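You operate a simulated robot arm through the tools that you are given. There is no shell and no other tool. Be economical: measure what you need, move in short steps, check, and stop when the job is done.

The job below is to be done with a simulated two-armed robot. You get a single attempt, and the scene is never put back.

## Task
Wipe up the spill on the cab bench top with the rag there and put it back.

Only the result counts: the job must be done as asked and must still hold three seconds after the hand-in. Knocking over, shifting, dropping, spilling or breaking anything else fails it.

## Robot
Two 7-joint arms with two-finger parallel grippers on one trunk, on a base that drives. Base frame: it is fixed to the floor where the robot stands at the start and does not move with it; the origin is under the middle of the robot, x ahead of it, y to its left, z up; the surface under the hand at the start is at about z = 860. Readings come in mm, degrees, newtons and seconds.
The left shoulder is at the start at [124, 171, 1162], the right one opposite. With the tool pointing down near the work surface each hand reaches from about 440 to 920 mm from the robot's upright axis, wherever it stands, measured 20 degrees to its own side. Payload 4.4 kg a hand.
Tool frame (each hand has its own): the origin (TCP) lies between the finger pads and is the grasp point; the fingertips stand 23 mm ahead of it; z points along the fingers, y is the line along which they close. The gripper opens to 94 mm. The fingers are 38 mm wide and 10 mm thick; the gripper's body (54 by 96 mm) begins 39 mm behind the TCP.
Orientation is told as [roll, pitch, yaw] about the base's x, y, z axes, in that order, counted from this pose: with the fingers straight down and closing along the base's y, the tool's x points along the base's -x, its y along +y and its z along -z.

## Interface
- The arms move only by the tool servo_tool. It takes "left_commands", "right_commands" or both (then of equal length, played together; a hand with none holds still); each is a list of rows, each an object of numbers (a shift or turn left out is 0, a gripper value left out holds the last): "dx", "dy", "dz": the shift along the tool's x, y, z in units of 20 mm (1.0 is 20 mm); "ax", "ay", "az": the turn, a rotation vector about the tool's x, y, z in units of 6 degrees (1.0 is 6 degrees); "grip": the closure, from 0 (fully open) to 1 (shut). In form: [{"dx": .., "dy": .., "dz": .., "ax": .., "ay": .., "az": .., "grip": ..}, ...]. A call has 1 to 12 rows; each row shifts and turns the commanded pose from where the row before left it, along the tool's axes as they then stand. A call with a number of a shift or a turn outside -1 to 1 is refused whole. Rows are played at 5 a second. More than 50 mm and 8.6 degrees between two rows, or a gripper value outside its range, and nothing of the call is played. Where a pose cannot be reached the arm comes as near as it can. A force on the tool above 40 N (or 10 N above the force at the start of the call, whichever is more), or a blocked arm, ends the call early, and 0.2 s more pass. The fingers move at their own pace (about 72 mm/s each) and stop on an object; they squeeze with about 25 N. The grip force told is the motor's: it shows also when the fingers shut on nothing. Time passes only in rows, and 0.2 s behind the last, so rows that do not move let the fingers close. The reply holds the time, the measured pose of the TCP, the force on the tool along the base axes, the opening and the grip force, in the units named above and with some noise, with the torque about the TCP (base axes, N m) and any sound that the robot's microphone picked up, and new pictures: "show" is both (left out), scene, wrist or none (wrist: the cameras of the hands that moved).
- Cameras (640 x 400 px; columns grow to the right, rows downward): "scene" is now at [218.8, 37.5, 1300.1]; the picture's right is [0.46, -0.89, 0.00], its down [-0.60, -0.31, -0.74] and it looks along [0.65, 0.34, -0.68] (base axes); focal length 214 px, centre (320, 200). "left" rides on the left gripper at [86, -16, -74] in its tool frame; the picture's right is [0.18, 0.98, 0.00], its down [-0.58, 0.11, -0.81] and it looks along [-0.79, 0.15, 0.59] (tool axes); focal length 243 px, centre (320, 200). "right" rides on the right gripper at [86, 16, -75] in its tool frame; the picture's right is [-0.18, 0.98, 0.00], its down [-0.58, -0.11, -0.81] and it looks along [-0.79, -0.15, 0.59] (tool axes); focal length 243 px, centre (320, 200). There is no depth. A picture from a camera that has moved, and an enlarged one, comes with that camera's place and axes in the base frame and with its lens. The place of the scene camera against the robot may be out by one fixed shift of up to 18 mm in any direction.
- slide_trunk(by): slides the trunk up (or, below 0, down) by that many mm; the arms and the scene camera ride with it, the base frame stays. It gives what a move gives, with no picture.
- base_move(legs): drives the robot by 1 to 6 legs, each [ahead, left, turn to the left] in mm, mm and degrees, along the robot's own axes; the way and the turn of a leg run together, so that a leg with both is an arc; at most 1500 mm and 180 degrees a leg. The arms and the cameras ride along, it lands a little off, and it stops where it bumps. It gives what a move gives, and a new picture of the scene camera.
- turn_head(pan, tilt): turns the head with the scene camera to pan (to the left, within 80 degrees either way) and tilt (down, from -29 to 69), counted from straight ahead of the robot. It gives what a move gives, and a new picture of the scene camera.
- inspect(camera, box): a new picture of the part [left, top, right, bottom] of that camera's present view, enlarged. No time passes.
- hand_in(): hands the job in; it is judged then, once.

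Work in short steps. Places have to be worked out from the pictures, the camera data and where the tool is seen: move nearer, look again, correct. Check each grasp and each placing, and mend what went wrong. You have 120 turns and 260 pictures in all, those below and enlarged ones among them. Open the grippers and draw the arms clear of the work before you hand the job in, unless the task says otherwise; then end with one line.

The tools are called after "Emit:" as name(argument=value, ...) on one line, values as JSON. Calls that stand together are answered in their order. servo_tool: Moves the arms, as the interface text tells. Its arguments: {"type":"object","properties":{"left_commands":{"type":"array"},"right_commands":{"type":"array"},"show":{"type":"string","enum":["both","scene","wrist","none"]}},"required":[]} The other tools are called the same way: slide_trunk (by) slides the trunk up or down; base_move (legs) drives the base; turn_head (pan, tilt) turns the head that bears the scene camera; inspect (camera, box) takes an enlarged picture of a part of a camera's view; hand_in () hands the job in.

At the start:

```text
time_s: 0.0
left_ee_pos: [377.0, 506.3, 1070.4]
left_tool_rot: [-0.1, 0.0, 0.0]
left_wrist_force: [0.0, -0.4, -0.3]
left_torque: [0.01, 0.02, 0.02]
left_width: 93.8
left_grasp_force: 0.0
right_ee_pos: [459.5, 0.6, 1150.2]
right_tool_rot: [0.0, 0.0, 0.0]
right_wrist_force: [0.4, -0.5, 0.5]
right_torque: [0.01, -0.03, 0.0]
right_width: 94.1
right_grasp_force: 0.1
trunk travel left (down, up): [-175.0, 213.0]
robot x, y, heading: [-0.6, -1.0, -0.2]
head pan, tilt: [27.5, 42.7]
```

scene: 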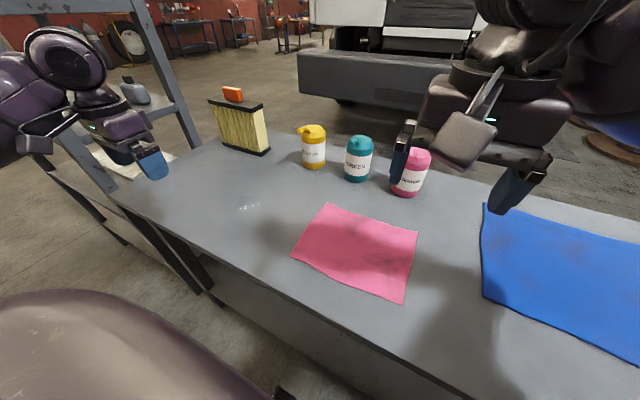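
right: 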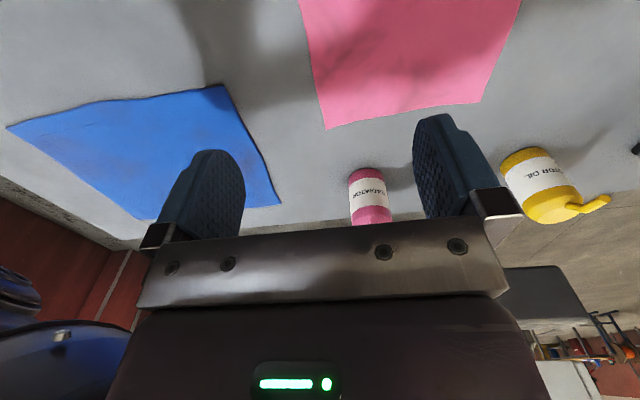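
left: 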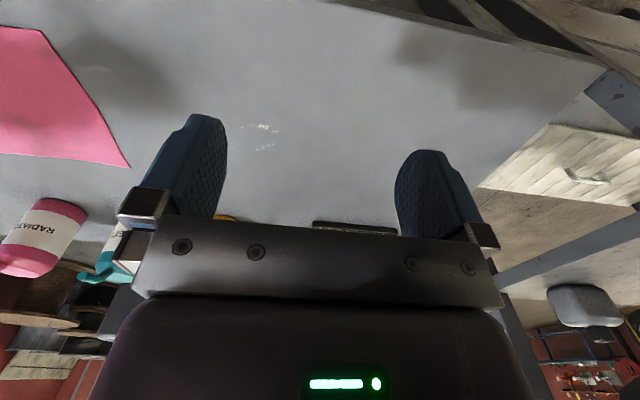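

I see a grey bench with a pink and a blue cloth, three bottles, a filter, and a faint shiny patch near (250,207). I'll enlarge those parts before moving.

Emit:
inspect(camera="scene", box=[200, 170, 300, 232])

Emit:
inspect(camera="scene", box=[280, 110, 440, 210])

Emit:
inspect(camera="scene", box=[0, 0, 320, 200])

Emit:
inspect(camera="scene", box=[320, 200, 640, 400])

```text
6.40 times, centred on (250, 201) of scene
camera zoom: at [218.8, 37.5, 1300.1], right [0.46, -0.89, 0.0], down [-0.6, -0.31, -0.74], along [0.65, 0.34, -0.68], focal length 1373 px, centre (768, 194)
```

zoom: 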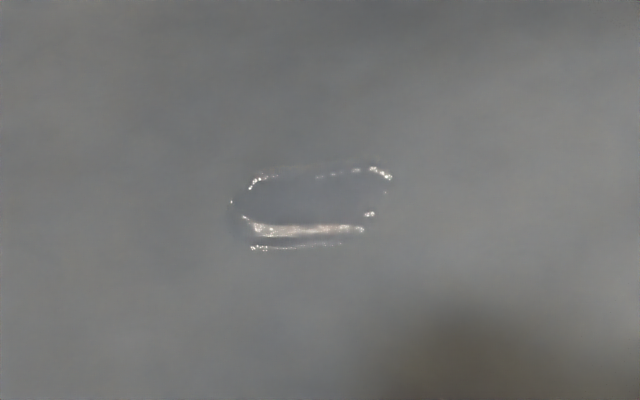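

```text
4.00 times, centred on (360, 160) of scene
camera zoom: at [218.8, 37.5, 1300.1], right [0.46, -0.89, 0.0], down [-0.6, -0.31, -0.74], along [0.65, 0.34, -0.68], focal length 858 px, centre (160, 360)
```

zoom: 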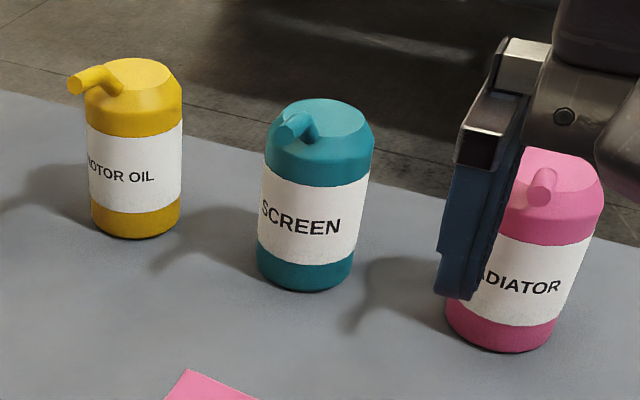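

```text
2.00 times, centred on (160, 100) of scene
camera zoom: at [218.8, 37.5, 1300.1], right [0.46, -0.89, 0.0], down [-0.6, -0.31, -0.74], along [0.65, 0.34, -0.68], focal length 429 px, centre (640, 400)
```

zoom: 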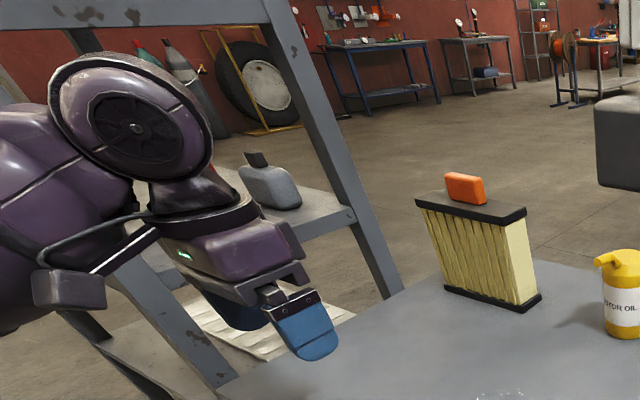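

```text
2.00 times, centred on (480, 300) of scene
camera zoom: at [218.8, 37.5, 1300.1], right [0.46, -0.89, 0.0], down [-0.6, -0.31, -0.74], along [0.65, 0.34, -0.68], focal length 429 px, centre (0, 0)
```

zoom: 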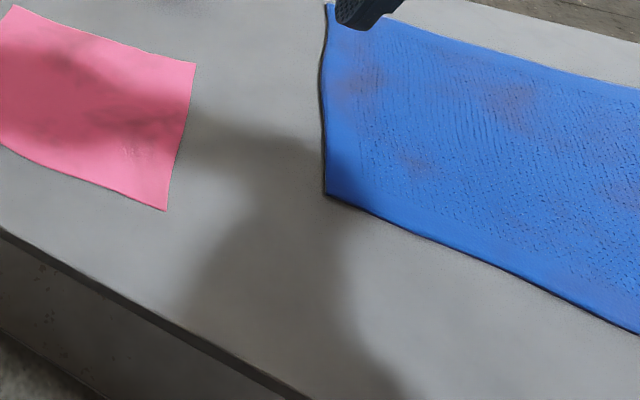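

The puddle is near (250,201); pink may be a rag and blue a mat. I'll look around to see what else is on the bench.

Emit:
turn_head(pan=-20, tilt=45)

Emit:
turn_head(pan=70, tilt=40)

Emit:
turn_head(pan=27.5, tilt=60)

```text
time_s: 1.1
left_ee_pos: [376.8, 507.1, 1071.4]
left_tool_rot: [0.1, 0.1, -0.1]
left_wrist_force: [-0.4, -0.3, -0.8]
left_torque: [-0.01, -0.02, 0.01]
left_width: 94.1
left_grasp_force: 0.0
right_ee_pos: [458.8, 0.4, 1149.3]
right_tool_rot: [0.1, 0.0, 0.0]
right_wrist_force: [0.6, -1.0, 0.3]
right_torque: [-0.02, -0.01, 0.01]
right_width: 93.8
right_grasp_force: 0.1
trunk travel left (down, up): [-175.0, 213.0]
robot x, y, heading: [1.9, -3.0, -0.0]
head pan, tilt: [-20.0, 45.0]
camera scene: at [221.5, -28.6, 1296.7], right [-0.34, -0.94, 0.0], down [-0.66, 0.24, -0.71], along [0.66, -0.24, -0.71], focal length 214 px, centre (320, 200)
```

scene: 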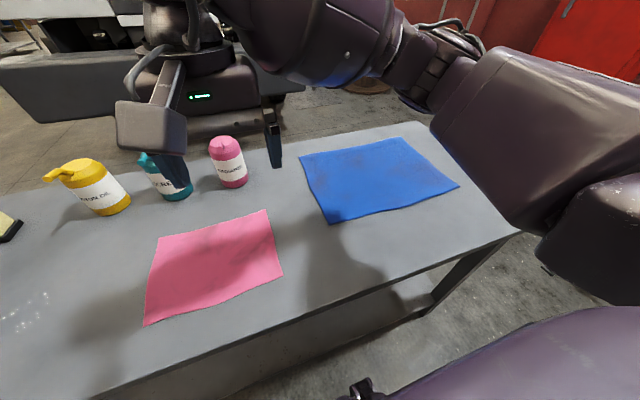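

```text
time_s: 2.8
left_ee_pos: [376.4, 506.9, 1071.1]
left_tool_rot: [0.0, 0.0, 0.0]
left_wrist_force: [0.4, -0.6, 1.2]
left_torque: [0.0, -0.01, -0.01]
left_width: 93.7
left_grasp_force: 0.0
right_ee_pos: [458.4, 2.9, 1149.7]
right_tool_rot: [-0.1, 0.0, 0.1]
right_wrist_force: [-1.1, 0.1, 0.3]
right_torque: [-0.01, -0.02, 0.0]
right_width: 93.9
right_grasp_force: 0.1
trunk travel left (down, up): [-175.0, 213.0]
robot x, y, heading: [0.5, 1.3, 0.1]
head pan, tilt: [70.0, 40.0]
camera scene: at [174.2, 79.0, 1304.0], right [0.94, -0.34, 0.0], down [-0.22, -0.6, -0.77], along [0.26, 0.72, -0.64], focal length 214 px, centre (320, 200)
```

scene: 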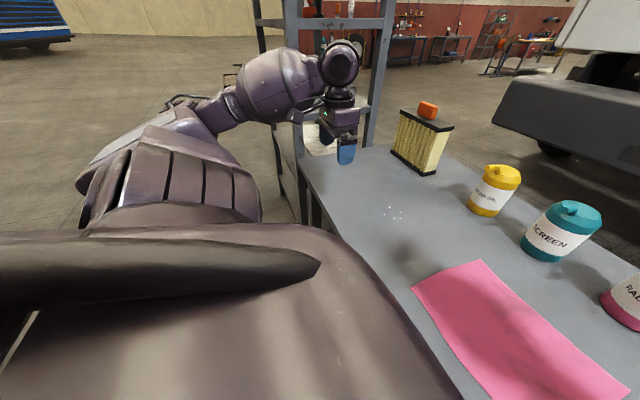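

```text
time_s: 3.9
left_ee_pos: [377.6, 506.6, 1071.0]
left_tool_rot: [0.1, 0.0, 0.0]
left_wrist_force: [-0.4, -0.2, 0.0]
left_torque: [0.0, -0.02, 0.0]
left_width: 93.9
left_grasp_force: 0.0
right_ee_pos: [459.2, 0.9, 1149.3]
right_tool_rot: [0.0, 0.0, 0.0]
right_wrist_force: [0.1, 0.1, 0.0]
right_torque: [-0.01, 0.0, 0.03]
right_width: 94.0
right_grasp_force: 0.0
trunk travel left (down, up): [-175.0, 213.0]
robot x, y, heading: [-1.1, -1.1, -0.0]
head pan, tilt: [27.5, 60.0]
camera scene: at [204.2, 30.0, 1277.3], right [0.46, -0.89, 0.0], down [-0.77, -0.4, -0.5], along [0.44, 0.23, -0.87], focal length 214 px, centre (320, 200)
```

scene: 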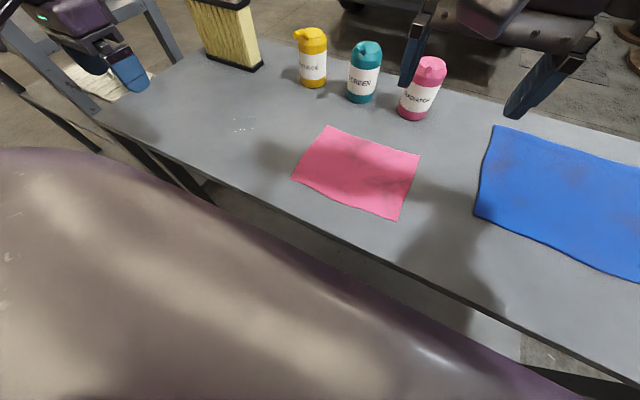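

Two cloths are on the bench. I need to know which is the rag, so I'll enlarge both.

Emit:
inspect(camera="scene", box=[280, 115, 440, 230])

Emit:
inspect(camera="scene", box=[460, 115, 640, 290])

Emit:
inspect(camera="right", box=[0, 0, 640, 230])

Emit:
inspect(camera="left", box=[0, 0, 320, 200])

```text
3.48 times, centred on (360, 172) of scene
camera zoom: at [204.2, 30.0, 1277.3], right [0.46, -0.89, 0.0], down [-0.77, -0.4, -0.5], along [0.44, 0.23, -0.87], focal length 746 px, centre (181, 296)
```

zoom: 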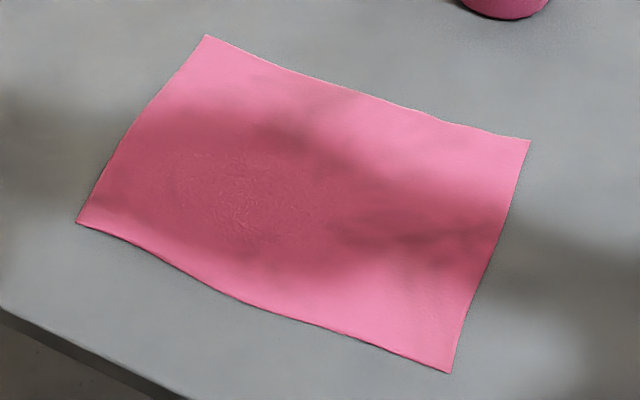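

```text
2.29 times, centred on (550, 202) of scene
camera zoom: at [204.2, 30.0, 1277.3], right [0.46, -0.89, 0.0], down [-0.77, -0.4, -0.5], along [0.44, 0.23, -0.87], focal length 490 px, centre (-206, 194)
```

zoom: 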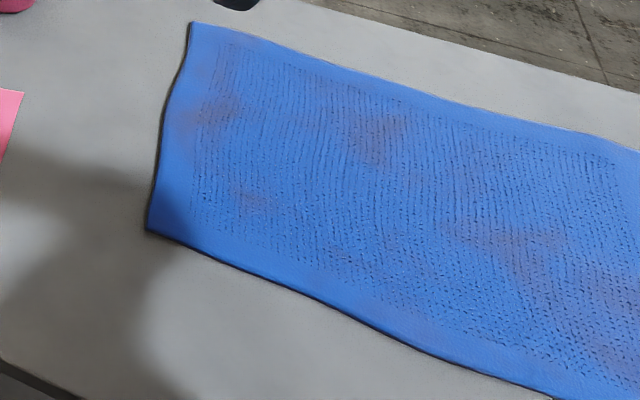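

```text
1.00 times, centred on (320, 115) of right (not enlarged: the box is as wide or as high as the picture)
camera zoom: at [373.3, 16.5, 1224.6], right [0.18, 0.98, 0.0], down [0.58, -0.11, 0.81], along [0.79, -0.15, -0.59], focal length 243 px, centre (320, 285)
```

zoom: 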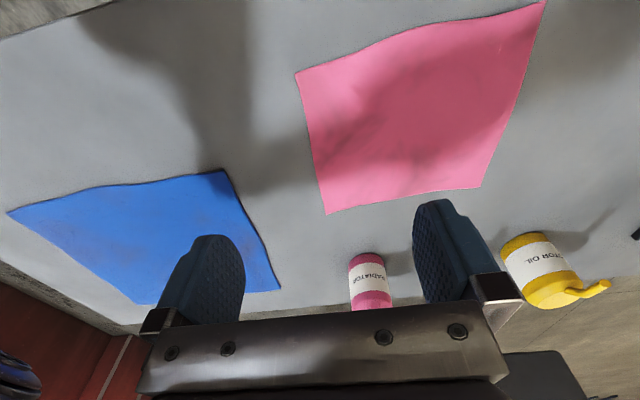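

```text
2.00 times, centred on (160, 100) of left
camera zoom: at [290.2, 490.2, 1145.5], right [-0.18, 0.98, 0.0], down [0.58, 0.11, 0.81], along [0.79, 0.15, -0.59], focal length 485 px, centre (640, 400)
```

zoom: 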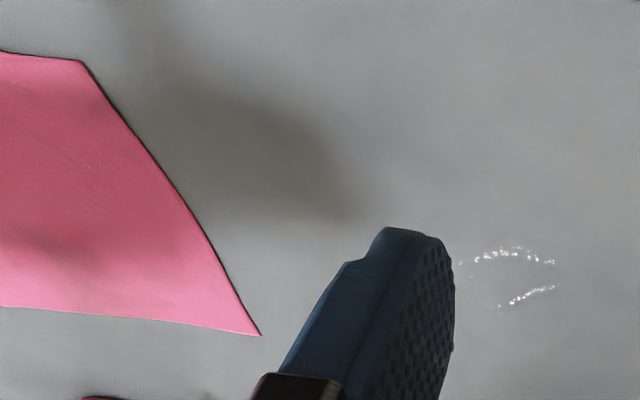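

Pink measures about 205×262 mm and blue about 320×430 mm, with a dotted weave and border. I'll bring the right wrist camera closer to judge the materials.

Emit:
servo_tool(right_commands=[{"dy": -1, "dz": 0.6}, {"dy": -1, "dz": 0.6}, {"dy": -1, "dz": 0.6}, {"dy": -1, "dz": 0.6}, {"dy": -1, "dz": 0.6}, {"dy": -1, "dz": 0.6}, {"dy": -1, "dz": 0.6}, {"dy": -1, "dz": 0.6}, {"dy": -1, "dz": 0.6}, {"dy": -1, "dz": 0.6}, {"dy": -1, "dz": 0.6}, {"dy": -1, "dz": 0.6}], show="both")

```text
time_s: 6.5
left_ee_pos: [377.2, 507.0, 1072.5]
left_tool_rot: [0.0, 0.0, 0.0]
left_wrist_force: [0.4, -0.2, 0.9]
left_torque: [-0.02, 0.03, 0.01]
left_width: 93.9
left_grasp_force: 0.0
right_ee_pos: [458.3, -239.6, 1005.6]
right_tool_rot: [0.0, 0.0, -0.1]
right_wrist_force: [-0.6, 0.5, 0.7]
right_torque: [0.03, -0.01, 0.01]
right_width: 94.3
right_grasp_force: 0.0
trunk travel left (down, up): [-175.0, 213.0]
robot x, y, heading: [-1.2, -1.5, -0.2]
head pan, tilt: [27.5, 60.0]
camera scene: at [203.9, 29.5, 1277.3], right [0.46, -0.89, 0.0], down [-0.77, -0.4, -0.5], along [0.44, 0.23, -0.87], focal length 214 px, centre (320, 200)
camera right: at [373.3, -224.6, 1080.2], right [0.18, 0.98, 0.0], down [0.58, -0.11, 0.81], along [0.79, -0.15, -0.59], focal length 243 px, centre (320, 200)
```

scene: 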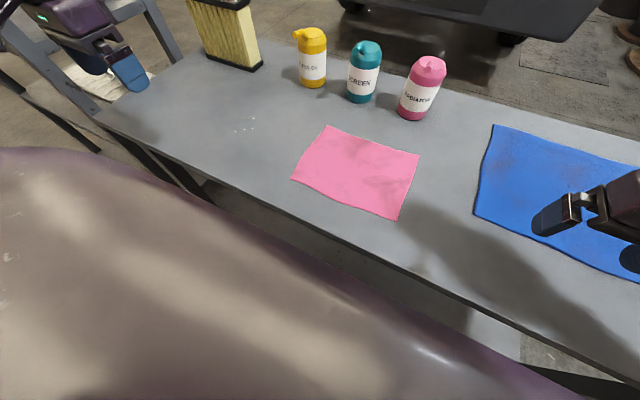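
right: 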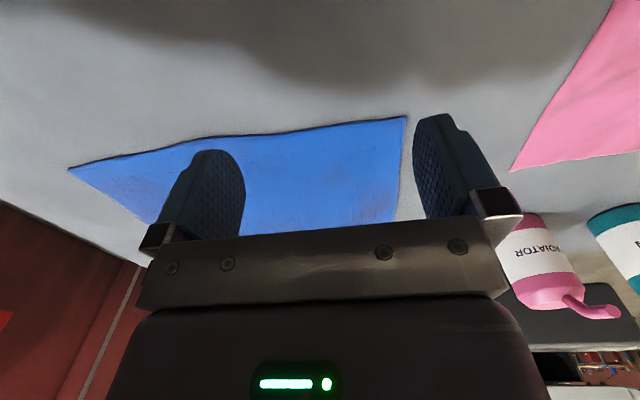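

Emit:
inspect(camera="right", box=[50, 90, 430, 240])

Emit:
inspect(camera="scene", box=[285, 115, 425, 225])

Emit:
inspect(camera="scene", box=[465, 115, 575, 225])

```text
1.68 times, centred on (240, 165) of right
camera zoom: at [373.3, -224.6, 1080.2], right [0.18, 0.98, 0.0], down [0.58, -0.11, 0.81], along [0.79, -0.15, -0.59], focal length 409 px, centre (455, 259)
```

zoom: 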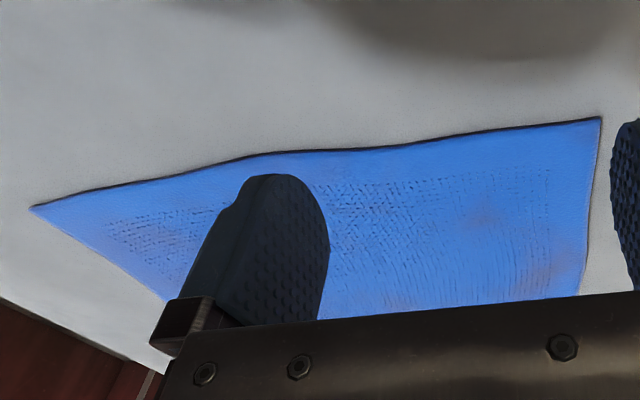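

```text
3.64 times, centred on (355, 170) of scene
camera zoom: at [203.9, 29.5, 1277.3], right [0.46, -0.89, 0.0], down [-0.77, -0.4, -0.5], along [0.44, 0.23, -0.87], focal length 780 px, centre (193, 309)
```

zoom: 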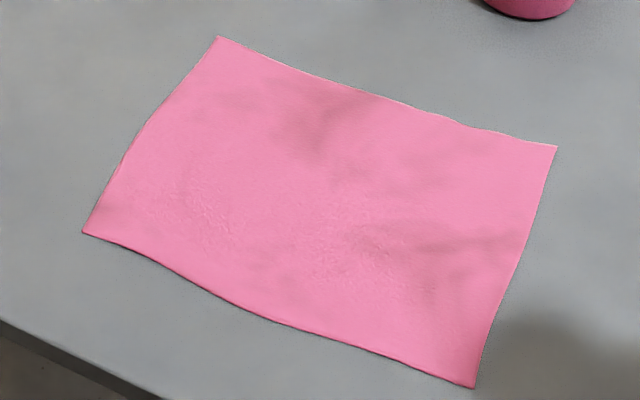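

```text
3.64 times, centred on (520, 170) of scene
camera zoom: at [203.9, 29.5, 1277.3], right [0.46, -0.89, 0.0], down [-0.77, -0.4, -0.5], along [0.44, 0.23, -0.87], focal length 780 px, centre (-407, 309)
```

zoom: 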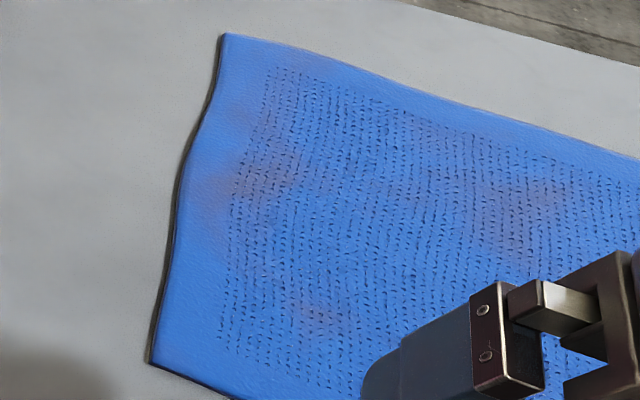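

Pink looks like a thin faded-red shop rag; the blue one has a thick dark edge like a bench mat. So the rag is pink, centre about (543,103), and the spill is about (533,438). I'll bring the left hand over the rag, staying high.

Emit:
servo_tool(left_commands=[{"dy": -1, "dx": -0.7}, {"dy": -1, "dx": -0.7}, {"dy": -1, "dx": -0.7}, {"dy": -1, "dx": -0.7}, {"dy": -1, "dx": -0.7}, {"dy": -1, "dx": -0.7}, {"dy": -1, "dx": -0.7}, {"dy": -1, "dx": -0.7}, {"dy": -1, "dx": -0.7}, {"dy": -1, "dx": -0.7}, {"dy": -1, "dx": -0.7}, {"dy": -1, "dx": -0.6}], show="both")

```text
time_s: 9.1
left_ee_pos: [544.4, 265.7, 1070.1]
left_tool_rot: [0.0, 0.0, -0.1]
left_wrist_force: [0.6, -0.1, 0.4]
left_torque: [0.03, 0.0, -0.03]
left_width: 94.3
left_grasp_force: 0.0
right_ee_pos: [460.2, -239.9, 1005.6]
right_tool_rot: [0.0, 0.1, 0.0]
right_wrist_force: [0.6, 0.3, 0.0]
right_torque: [0.01, 0.01, 0.03]
right_width: 94.1
right_grasp_force: 0.1
trunk travel left (down, up): [-175.0, 213.0]
robot x, y, heading: [1.1, -0.4, -0.2]
head pan, tilt: [27.5, 60.0]
camera scene: at [204.6, 29.3, 1277.1], right [0.46, -0.89, 0.0], down [-0.77, -0.4, -0.5], along [0.44, 0.23, -0.87], focal length 214 px, centre (320, 200)
camera left: at [456.9, 248.3, 1145.1], right [-0.18, 0.98, 0.0], down [0.58, 0.11, 0.81], along [0.79, 0.15, -0.59], focal length 243 px, centre (320, 200)
```

scene: 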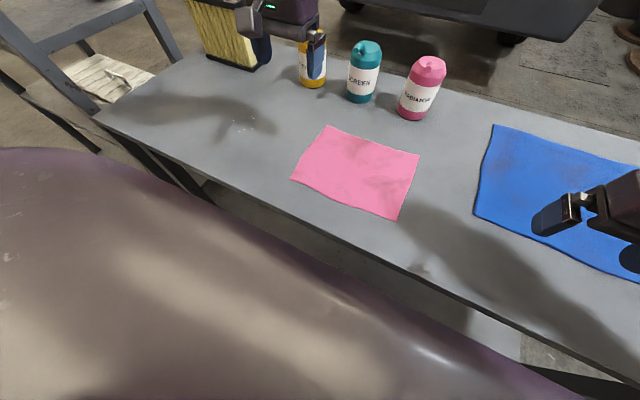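
left: 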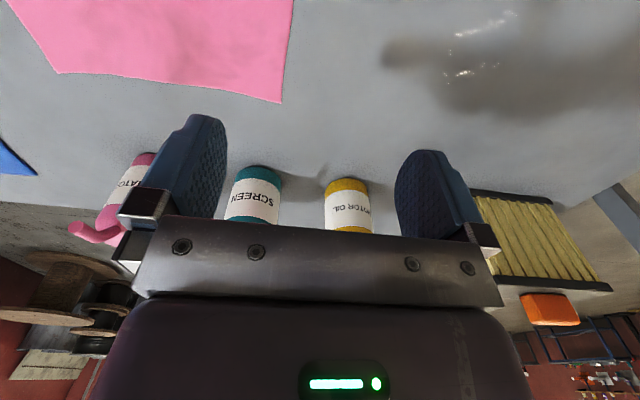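

The wrist view confirms the rag corners at (640,234) and (650,-24), and the spill at about (534,435). I'll enlarge the spill to get its extent.

Emit:
inspect(camera="left", box=[370, 0, 590, 130])

Emit:
servo_tool(left_commands=[{"dy": -1, "dz": 0.6}, {"dy": -1, "dz": 0.6}, {"dy": -1, "dz": 0.6}, {"dy": -1, "dz": 0.6}, {"dy": -1, "dz": 0.6}, {"dz": 0.6}, {"dz": 0.6}, {"dz": 0.6}, {"dz": 0.6}], show="both")

```text
2.91 times, centred on (480, 65) of left
camera zoom: at [456.9, 248.3, 1145.1], right [-0.18, 0.98, 0.0], down [0.58, 0.11, 0.81], along [0.79, 0.15, -0.59], focal length 706 px, centre (-146, 593)
```

zoom: 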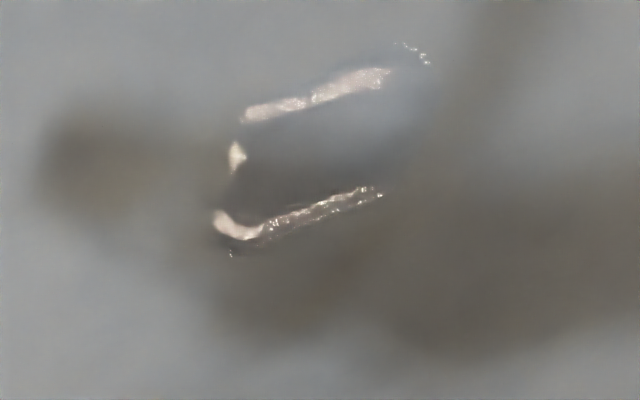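

```text
time_s: 11.1
left_ee_pos: [530.5, 184.7, 972.3]
left_tool_rot: [-0.1, 0.1, 0.0]
left_wrist_force: [0.1, -0.6, 0.2]
left_torque: [0.0, 0.02, -0.01]
left_width: 94.1
left_grasp_force: 0.1
left hand out of reach, approached as far as the arm can: row 5, 6, 7, 8, 9
right_ee_pos: [459.6, -240.1, 1005.7]
right_tool_rot: [0.0, -0.1, 0.1]
right_wrist_force: [-0.2, -0.6, 0.2]
right_torque: [0.01, -0.01, 0.0]
right_width: 93.8
right_grasp_force: 0.1
trunk travel left (down, up): [-175.0, 213.0]
robot x, y, heading: [2.5, 0.2, -0.0]
head pan, tilt: [27.5, 60.0]
camera scene: at [204.3, 30.0, 1277.2], right [0.46, -0.89, 0.0], down [-0.77, -0.4, -0.5], along [0.44, 0.23, -0.87], focal length 214 px, centre (320, 200)
camera left: at [444.9, 168.1, 1047.0], right [-0.18, 0.98, 0.0], down [0.58, 0.11, 0.81], along [0.79, 0.15, -0.59], focal length 243 px, centre (320, 200)
```

scene: 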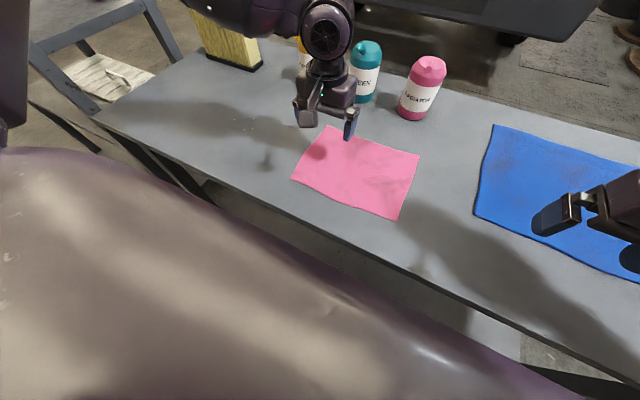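
left: 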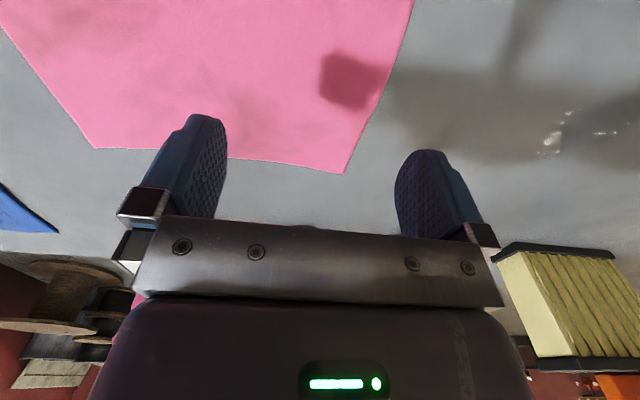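

The spill is about 60 mm across, centred near (539,440). The left hand runs out of reach toward the rag middle, so I'll shift the base 170 mm right, which puts both rag and spill in the left hand's range.

Emit:
base_move(legs=[[0, -170, 0]])

```text
time_s: 13.2
left_ee_pos: [531.4, 14.9, 972.3]
left_tool_rot: [0.0, 0.1, 0.0]
left_wrist_force: [-0.8, -0.1, 0.1]
left_torque: [0.02, 0.0, -0.03]
left_width: 94.0
left_grasp_force: 0.1
right_ee_pos: [460.2, -409.5, 1005.6]
right_tool_rot: [0.0, 0.0, 0.1]
right_wrist_force: [0.6, -0.1, -0.8]
right_torque: [0.0, 0.0, -0.01]
right_width: 93.8
right_grasp_force: 0.1
trunk travel left (down, up): [-175.0, 213.0]
robot x, y, heading: [-1.5, -167.3, -0.2]
head pan, tilt: [27.5, 60.0]
camera scene: at [204.2, -140.6, 1277.2], right [0.46, -0.89, 0.0], down [-0.77, -0.4, -0.5], along [0.44, 0.23, -0.87], focal length 214 px, centre (320, 200)
```

scene: 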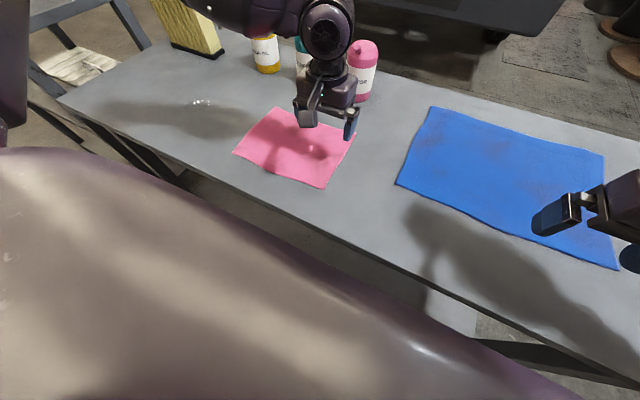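

Moving the left hand over the rag centre and lowering to about z 900 with partly closed fingers.

Emit:
servo_tool(left_commands=[{"dy": 1, "grip": 0.4}, {"dy": 1, "dx": -0.3}, {"dy": 1, "dx": -0.3}, {"dy": 0.5, "dz": 0.6}, {"dz": 1}, {"dz": 1}, {"dz": 1}], show="both")

```text
time_s: 14.8
left_ee_pos: [543.3, 84.0, 900.0]
left_tool_rot: [-0.1, 0.0, 0.0]
left_wrist_force: [-0.2, -0.3, 0.4]
left_torque: [-0.01, 0.03, 0.03]
left_width: 56.5
left_grasp_force: 0.0
right_ee_pos: [460.3, -408.2, 1004.9]
right_tool_rot: [0.0, 0.1, 0.1]
right_wrist_force: [0.2, 0.5, -0.4]
right_torque: [-0.01, 0.03, -0.01]
right_width: 94.1
right_grasp_force: 0.1
trunk travel left (down, up): [-175.0, 213.0]
robot x, y, heading: [2.3, -169.8, 0.0]
head pan, tilt: [27.5, 60.0]
camera scene: at [204.7, -140.2, 1277.0], right [0.46, -0.89, 0.0], down [-0.77, -0.4, -0.5], along [0.44, 0.23, -0.87], focal length 214 px, centre (320, 200)
camera left: at [456.7, 67.9, 974.4], right [-0.18, 0.98, 0.0], down [0.58, 0.11, 0.81], along [0.79, 0.15, -0.59], focal length 243 px, centre (320, 200)
```

scene: 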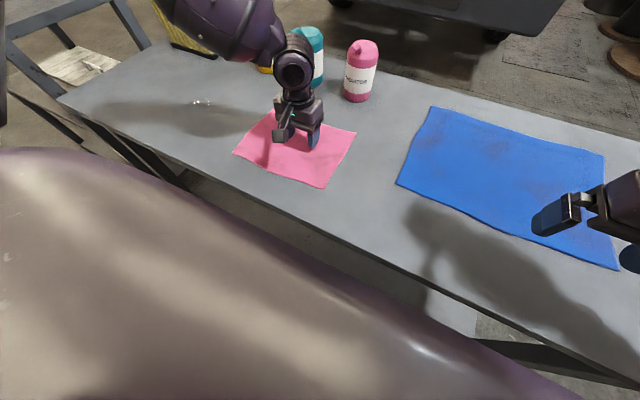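
left: 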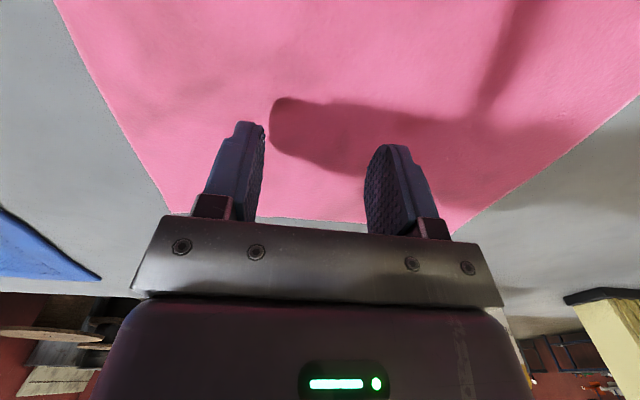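

Above the rag near its middle; I'll shift 18 mm left and lower slowly until contact.

Emit:
servo_tool(left_commands=[{"dy": 0.9}, {"dz": 0.3}, {"dz": 0.2}, {"dz": 0.15}, {"dz": 0.1}], show="none")

```text
time_s: 16.0
left_ee_pos: [544.4, 103.4, 885.4]
left_tool_rot: [-0.2, 0.0, 0.0]
left_wrist_force: [-0.6, -0.3, 0.0]
left_torque: [-0.02, 0.02, -0.01]
left_width: 56.5
left_grasp_force: 0.1
right_ee_pos: [460.1, -409.6, 1005.6]
right_tool_rot: [0.0, 0.0, 0.1]
right_wrist_force: [-0.3, 0.0, 1.0]
right_torque: [0.0, -0.02, 0.02]
right_width: 94.0
right_grasp_force: 0.0
trunk travel left (down, up): [-175.0, 213.0]
robot x, y, heading: [-1.2, -169.8, -0.0]
head pan, tilt: [27.5, 60.0]
```

No contact yet; lowering a little further in small steps.

Emit:
servo_tool(left_commands=[{"dz": 0.1}, {"dz": 0.1}, {"dz": 0.1}, {"dz": 0.1}], show="wrist")

```text
time_s: 17.0
left_ee_pos: [544.7, 100.5, 884.2]
left_tool_rot: [-0.1, -0.8, 0.0]
left_wrist_force: [-3.2, 3.1, 31.4]
left_torque: [0.66, 0.53, 0.02]
left_width: 56.5
left_grasp_force: 0.4
right_ee_pos: [458.1, -410.0, 1006.2]
right_tool_rot: [0.0, -0.2, 0.0]
right_wrist_force: [-0.6, -0.1, -0.4]
right_torque: [0.02, -0.01, -0.03]
right_width: 94.0
right_grasp_force: 0.1
trunk travel left (down, up): [-175.0, 213.0]
robot x, y, heading: [-2.3, -172.0, 0.2]
head pan, tilt: [27.5, 60.0]
stopped in row 4 (left hand): the force on the tool passed its limit at 44 N (the readings are from after the stop); the commanded pose is now the measured one
camera left: at [457.7, 84.7, 957.9], right [-0.18, 0.98, 0.0], down [0.57, 0.11, 0.81], along [0.8, 0.15, -0.58], focal length 243 px, centre (320, 200)
```

left: 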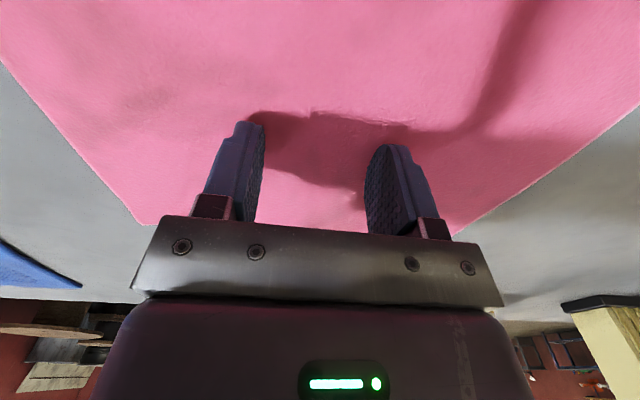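

Contact at about TCP z 884 with 31 N. Now closing the fingers to pinch up a fold.

Emit:
servo_tool(left_commands=[{"grip": 0.6, "dz": -0.05}, {"grip": 0.8}, {"grip": 1}, {"grip": 1}, {"grip": 1}], show="both")

```text
time_s: 18.3
left_ee_pos: [546.7, 100.4, 883.9]
left_tool_rot: [-0.3, -0.8, 0.0]
left_wrist_force: [-2.1, -0.9, 26.0]
left_torque: [0.09, 0.45, 0.0]
left_width: 9.4
left_grasp_force: 25.2
right_ee_pos: [458.4, -410.0, 1004.6]
right_tool_rot: [0.0, 0.1, -0.1]
right_wrist_force: [0.1, 0.0, -0.4]
right_torque: [-0.01, -0.02, -0.03]
right_width: 94.1
right_grasp_force: 0.0
trunk travel left (down, up): [-175.0, 213.0]
robot x, y, heading: [-2.4, -171.3, -0.0]
head pan, tilt: [27.5, 60.0]
stopped in row 5 (left hand): the force on the tool passed its limit at 42 N (the readings are from after the stop); the commanded pose is now the measured one
camera scene: at [202.9, -140.7, 1277.2], right [0.46, -0.89, 0.0], down [-0.77, -0.4, -0.5], along [0.44, 0.23, -0.87], focal length 214 px, centre (320, 200)
camera left: at [458.4, 84.4, 957.9], right [-0.18, 0.98, -0.01], down [0.57, 0.11, 0.81], along [0.8, 0.15, -0.58], focal length 243 px, centre (320, 200)
```

scene: 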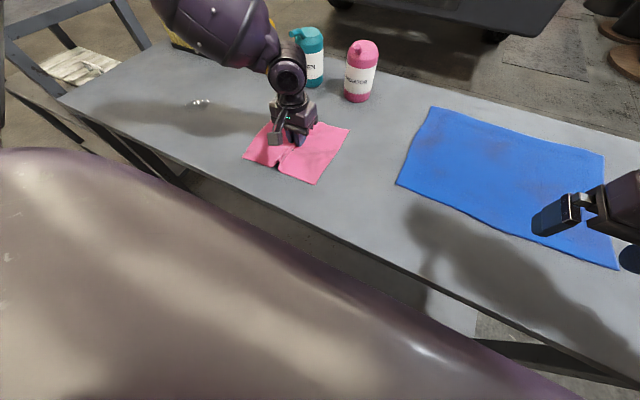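
left: 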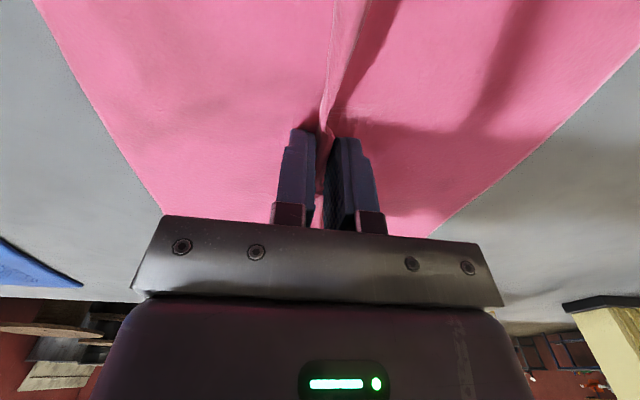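

The cloth folds and is pinched (width 9.4 mm, 25 N). I'll ease up a few mm and drag it left along the bench.

Emit:
servo_tool(left_commands=[{"dz": -0.2, "grip": 1}, {"dz": -0.1}, {"dy": 0.5}, {"dy": 1}, {"dy": 1}, {"dy": 1}], show="both")

```text
time_s: 19.7
left_ee_pos: [546.2, 171.9, 887.8]
left_tool_rot: [-0.1, -0.6, 0.0]
left_wrist_force: [-0.4, 0.7, -0.6]
left_torque: [0.0, 0.01, -0.01]
left_width: 8.9
left_grasp_force: 25.0
right_ee_pos: [458.7, -409.0, 1005.0]
right_tool_rot: [0.0, 0.0, 0.0]
right_wrist_force: [0.5, -0.6, -0.5]
right_torque: [-0.02, 0.0, 0.03]
right_width: 93.9
right_grasp_force: 0.2
trunk travel left (down, up): [-175.0, 213.0]
robot x, y, heading: [1.6, -171.3, 0.1]
head pan, tilt: [27.5, 60.0]
camera scene: at [204.0, -139.8, 1277.3], right [0.46, -0.89, 0.0], down [-0.77, -0.4, -0.5], along [0.44, 0.23, -0.87], focal length 214 px, centre (320, 200)
camera left: at [458.5, 155.3, 962.0], right [-0.18, 0.98, 0.0], down [0.57, 0.11, 0.81], along [0.8, 0.15, -0.59], focal length 243 px, centre (320, 200)
```

scene: 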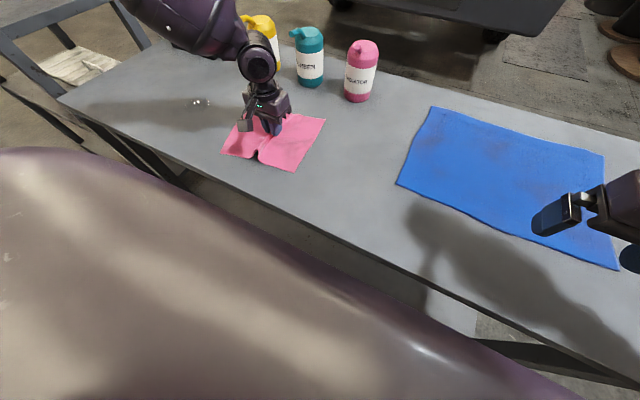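
left: 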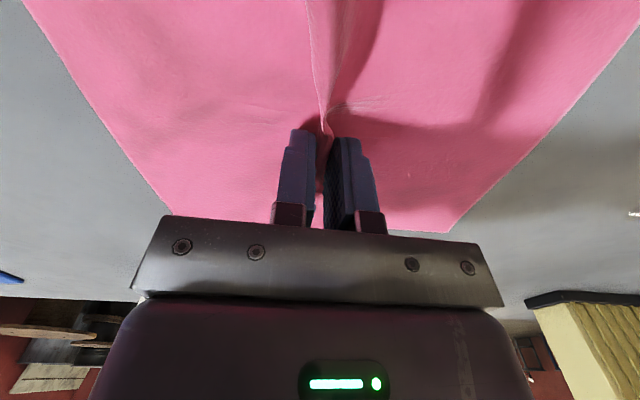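

Dragging works and the rag stays flat. Continuing left onto the spill.

Emit:
servo_tool(left_commands=[{"dy": 1}, {"dy": 1}, {"dy": 1}, {"dy": 1}, {"dy": 1}, {"dy": 1}, {"dy": 1}, {"dy": 1}], show="both")

```text
time_s: 21.5
left_ee_pos: [547.1, 332.1, 888.2]
left_tool_rot: [-0.3, -0.4, 0.0]
left_wrist_force: [-0.2, 0.0, -0.4]
left_torque: [-0.01, 0.0, 0.01]
left_width: 9.3
left_grasp_force: 25.6
right_ee_pos: [459.4, -408.1, 1006.0]
right_tool_rot: [0.0, -0.1, 0.0]
right_wrist_force: [-0.7, -0.5, -0.7]
right_torque: [-0.01, -0.01, 0.03]
right_width: 93.9
right_grasp_force: 0.1
trunk travel left (down, up): [-175.0, 213.0]
robot x, y, heading: [2.1, -170.7, -0.1]
head pan, tilt: [27.5, 60.0]
camera scene: at [204.1, -139.8, 1277.3], right [0.46, -0.89, 0.0], down [-0.77, -0.4, -0.5], along [0.44, 0.23, -0.87], focal length 214 px, centre (320, 200)
camera left: at [458.2, 316.2, 961.0], right [-0.18, 0.98, 0.0], down [0.58, 0.11, 0.81], along [0.8, 0.15, -0.59], focal length 243 px, centre (320, 200)
```

scene: 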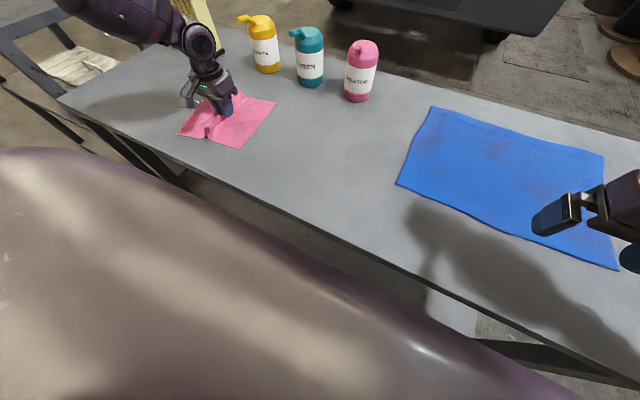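
left: 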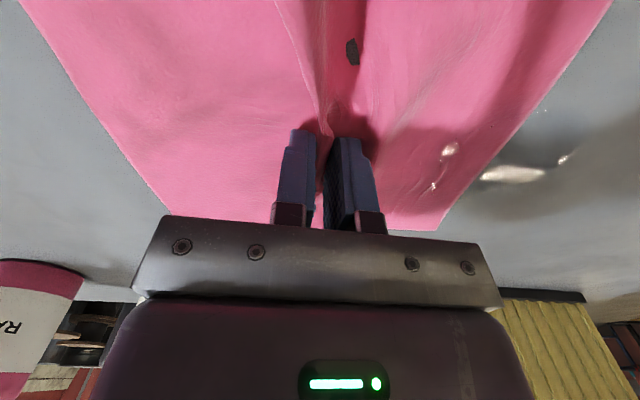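

The rag's leading edge is on the puddle. I'll bring the pinch over it, press lightly, and scrub across.

Emit:
servo_tool(left_commands=[{"dy": 1}, {"dy": 1}, {"dy": 1}, {"dy": 0.5, "dz": 0.1}, {"dy": 1}, {"dy": 1}, {"dy": 1}], show="wrist")

```text
time_s: 23.1
left_ee_pos: [545.5, 461.6, 886.1]
left_tool_rot: [-0.1, -0.6, 0.1]
left_wrist_force: [0.8, -0.4, 3.9]
left_torque: [-0.02, -0.03, -0.01]
left_width: 8.8
left_grasp_force: 25.1
right_ee_pos: [458.7, -409.7, 1005.2]
right_tool_rot: [0.0, -0.1, 0.0]
right_wrist_force: [1.1, 0.3, 0.5]
right_torque: [0.02, 0.0, -0.04]
right_width: 93.9
right_grasp_force: 0.0
trunk travel left (down, up): [-175.0, 213.0]
robot x, y, heading: [-0.2, -171.9, 0.1]
head pan, tilt: [27.5, 60.0]
camera left: at [458.9, 445.1, 959.2], right [-0.18, 0.98, 0.0], down [0.57, 0.11, 0.81], along [0.8, 0.15, -0.58], focal length 243 px, centre (320, 200)
```

left: 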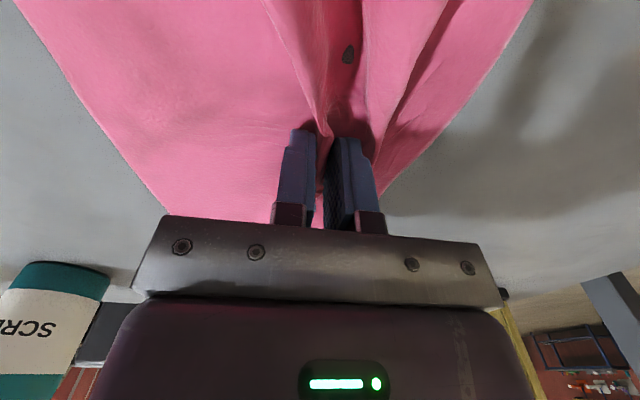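

Light press (4 N) on the spill area. Scrubbing fore-aft and sideways.

Emit:
servo_tool(left_commands=[{"dx": 1, "dz": 0.05}, {"dx": 1}, {"dy": -1}, {"dx": -1}, {"dx": -1}, {"dx": -1}, {"dx": -0.5}, {"dy": -1}, {"dx": 1}, {"dx": 1}, {"dx": 1}, {"dx": 0.5}], show="wrist")

Emit:
servo_tool(left_commands=[{"dy": -1}, {"dx": -1}, {"dx": -1}, {"dx": -0.5}, {"dy": 1}, {"dy": 1}, {"dy": 1}, {"dy": 1}, {"dy": 1}, {"dy": 1}], show="both")

```text
time_s: 25.7
left_ee_pos: [506.4, 421.4, 884.9]
left_tool_rot: [0.0, -0.6, 0.1]
left_wrist_force: [4.3, 0.2, 14.9]
left_torque: [0.22, -0.12, -0.1]
left_width: 9.3
left_grasp_force: 25.0
right_ee_pos: [458.1, -409.5, 1005.9]
right_tool_rot: [0.0, 0.0, 0.0]
right_wrist_force: [-0.1, 0.6, 0.2]
right_torque: [0.01, 0.01, 0.01]
right_width: 94.0
right_grasp_force: 0.0
trunk travel left (down, up): [-175.0, 213.0]
robot x, y, heading: [-3.5, -171.3, 0.1]
head pan, tilt: [27.5, 60.0]
camera left: at [418.6, 404.6, 958.9], right [-0.18, 0.98, 0.0], down [0.57, 0.11, 0.81], along [0.8, 0.15, -0.58], focal length 243 px, centre (320, 200)
```

left: 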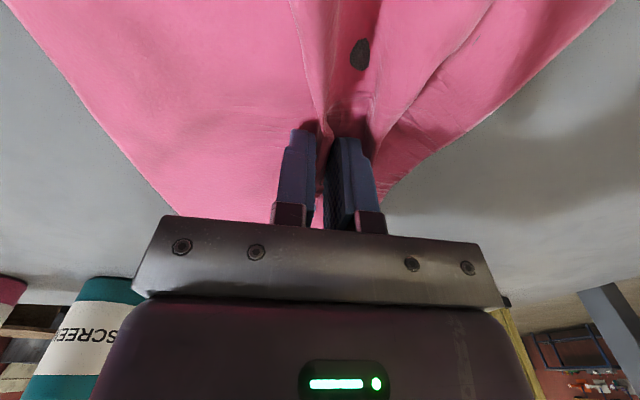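

```text
time_s: 27.9
left_ee_pos: [555.6, 520.4, 885.0]
left_tool_rot: [-0.2, -0.4, 0.1]
left_wrist_force: [1.1, -2.0, 9.2]
left_torque: [0.02, -0.01, 0.0]
left_width: 9.3
left_grasp_force: 24.5
right_ee_pos: [459.3, -410.4, 1006.2]
right_tool_rot: [0.1, -0.1, 0.0]
right_wrist_force: [0.4, -0.3, 0.0]
right_torque: [-0.01, 0.01, -0.01]
right_width: 94.1
right_grasp_force: 0.1
trunk travel left (down, up): [-175.0, 213.0]
robot x, y, heading: [-0.9, -171.7, -0.2]
head pan, tilt: [27.5, 60.0]
camera scene: at [203.7, -141.4, 1277.3], right [0.46, -0.89, 0.0], down [-0.77, -0.4, -0.5], along [0.44, 0.23, -0.87], focal length 214 px, centre (320, 200)
camera left: at [467.8, 504.8, 959.1], right [-0.18, 0.98, 0.0], down [0.57, 0.11, 0.81], along [0.8, 0.15, -0.58], focal length 243 px, centre (320, 200)
```

scene: 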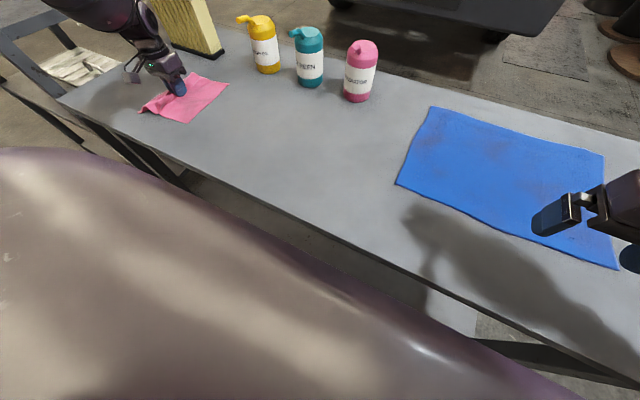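
left: 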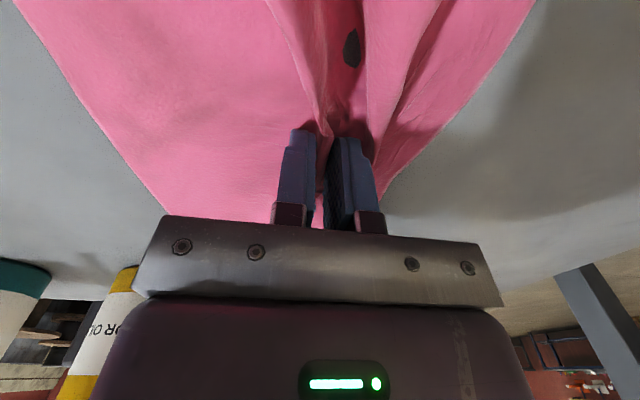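

Let me drag the rag back right the same way, which exposes the spill area for a check and keeps the rag fairly flat.

Emit:
servo_tool(left_commands=[{"dy": -1}, {"dy": -1}, {"dy": -1}, {"dy": -1, "dx": 0.2}, {"dy": -1, "dx": 0.2}, {"dy": -1, "dx": 0.2}, {"dy": -1, "dz": -0.15}, {"dy": -1}, {"dy": -1}, {"dy": -1}, {"dy": -1}, {"dy": -1}], show="both")

```text
time_s: 30.5
left_ee_pos: [544.8, 281.2, 887.9]
left_tool_rot: [-0.1, -0.4, 0.1]
left_wrist_force: [0.3, 0.5, -0.3]
left_torque: [-0.01, -0.03, -0.03]
left_width: 9.2
left_grasp_force: 25.6
right_ee_pos: [459.6, -409.1, 1005.2]
right_tool_rot: [0.0, 0.0, 0.0]
right_wrist_force: [-0.3, -1.0, 0.3]
right_torque: [-0.01, 0.02, 0.0]
right_width: 94.0
right_grasp_force: 0.1
trunk travel left (down, up): [-175.0, 213.0]
robot x, y, heading: [-2.1, -172.4, -0.2]
head pan, tilt: [27.5, 60.0]
camera scene: at [204.3, -140.4, 1277.2], right [0.46, -0.89, 0.0], down [-0.77, -0.4, -0.5], along [0.44, 0.23, -0.87], focal length 214 px, centre (320, 200)
camera left: at [456.4, 264.0, 961.7], right [-0.19, 0.98, 0.0], down [0.58, 0.11, 0.81], along [0.8, 0.15, -0.59], focal length 243 px, centre (320, 200)
```

scene: 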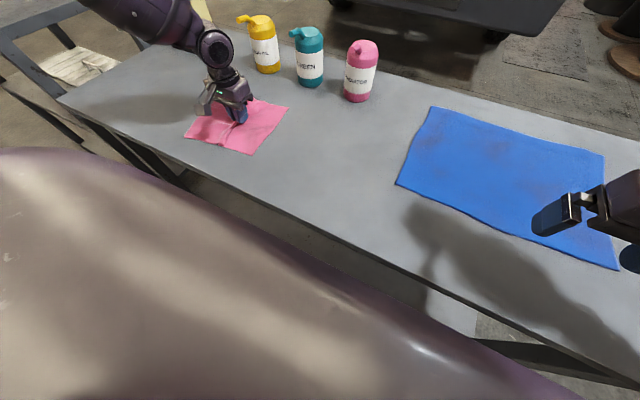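
left: 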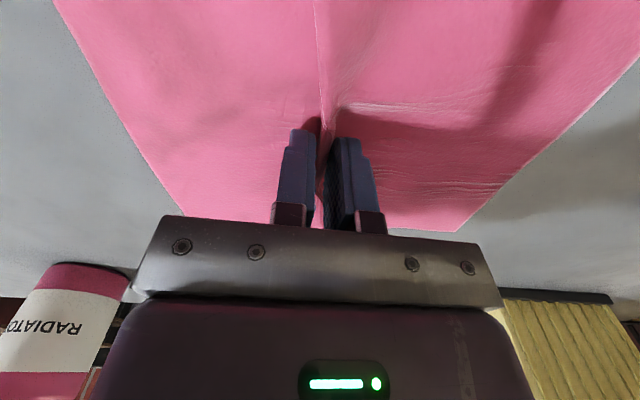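

The rag re-flattened. Dragging it the remaining 180 mm back to its place.

Emit:
servo_tool(left_commands=[{"dy": -1}, {"dy": -1}, {"dy": -1}, {"dy": -1}, {"dy": -1}, {"dy": -1}, {"dy": -1}, {"dy": -1}, {"dy": -0.9}], show="both")

Emit:
inspect(camera="scene", box=[60, 40, 260, 165])

```text
time_s: 32.5
left_ee_pos: [543.9, 104.6, 888.5]
left_tool_rot: [-0.1, -0.4, 0.0]
left_wrist_force: [0.1, 0.5, 0.8]
left_torque: [-0.02, -0.02, 0.0]
left_width: 9.4
left_grasp_force: 25.0
right_ee_pos: [459.5, -409.7, 1005.2]
right_tool_rot: [0.0, 0.1, -0.1]
right_wrist_force: [0.5, 0.1, 0.6]
right_torque: [-0.02, 0.01, 0.01]
right_width: 94.1
right_grasp_force: 0.2
trunk travel left (down, up): [-175.0, 213.0]
robot x, y, heading: [-0.1, -176.6, 0.2]
head pan, tilt: [27.5, 60.0]
camera scene: at [204.4, -140.2, 1277.2], right [0.46, -0.89, 0.0], down [-0.77, -0.4, -0.5], along [0.44, 0.23, -0.87], focal length 214 px, centre (320, 200)
camera left: at [456.8, 87.5, 962.4], right [-0.18, 0.98, 0.0], down [0.58, 0.11, 0.81], along [0.8, 0.15, -0.59], focal length 243 px, centre (320, 200)
```

scene: 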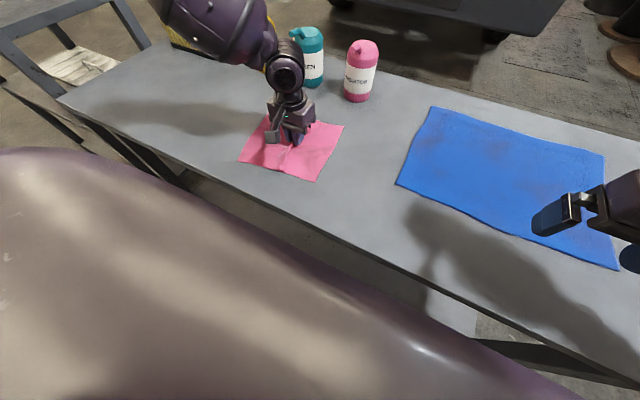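
left: 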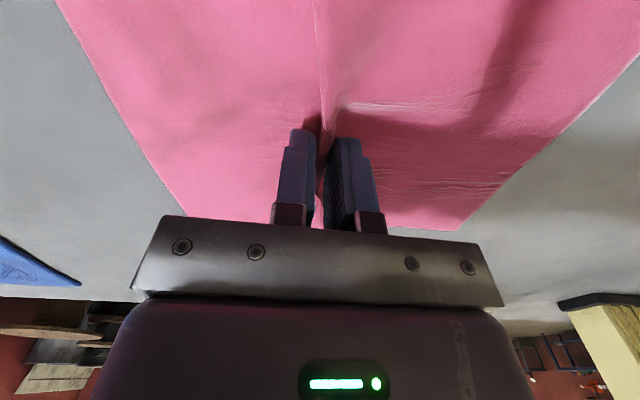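

```text
3.20 times, centred on (160, 102) of scene
camera zoom: at [204.4, -140.2, 1277.2], right [0.46, -0.89, 0.0], down [-0.77, -0.4, -0.5], along [0.44, 0.23, -0.87], focal length 686 px, centre (832, 512)
```

zoom: 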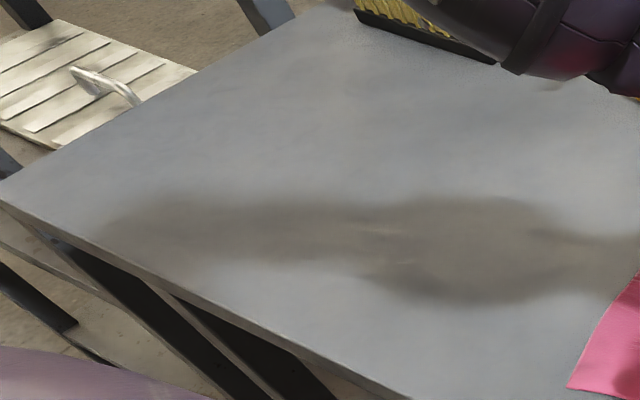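

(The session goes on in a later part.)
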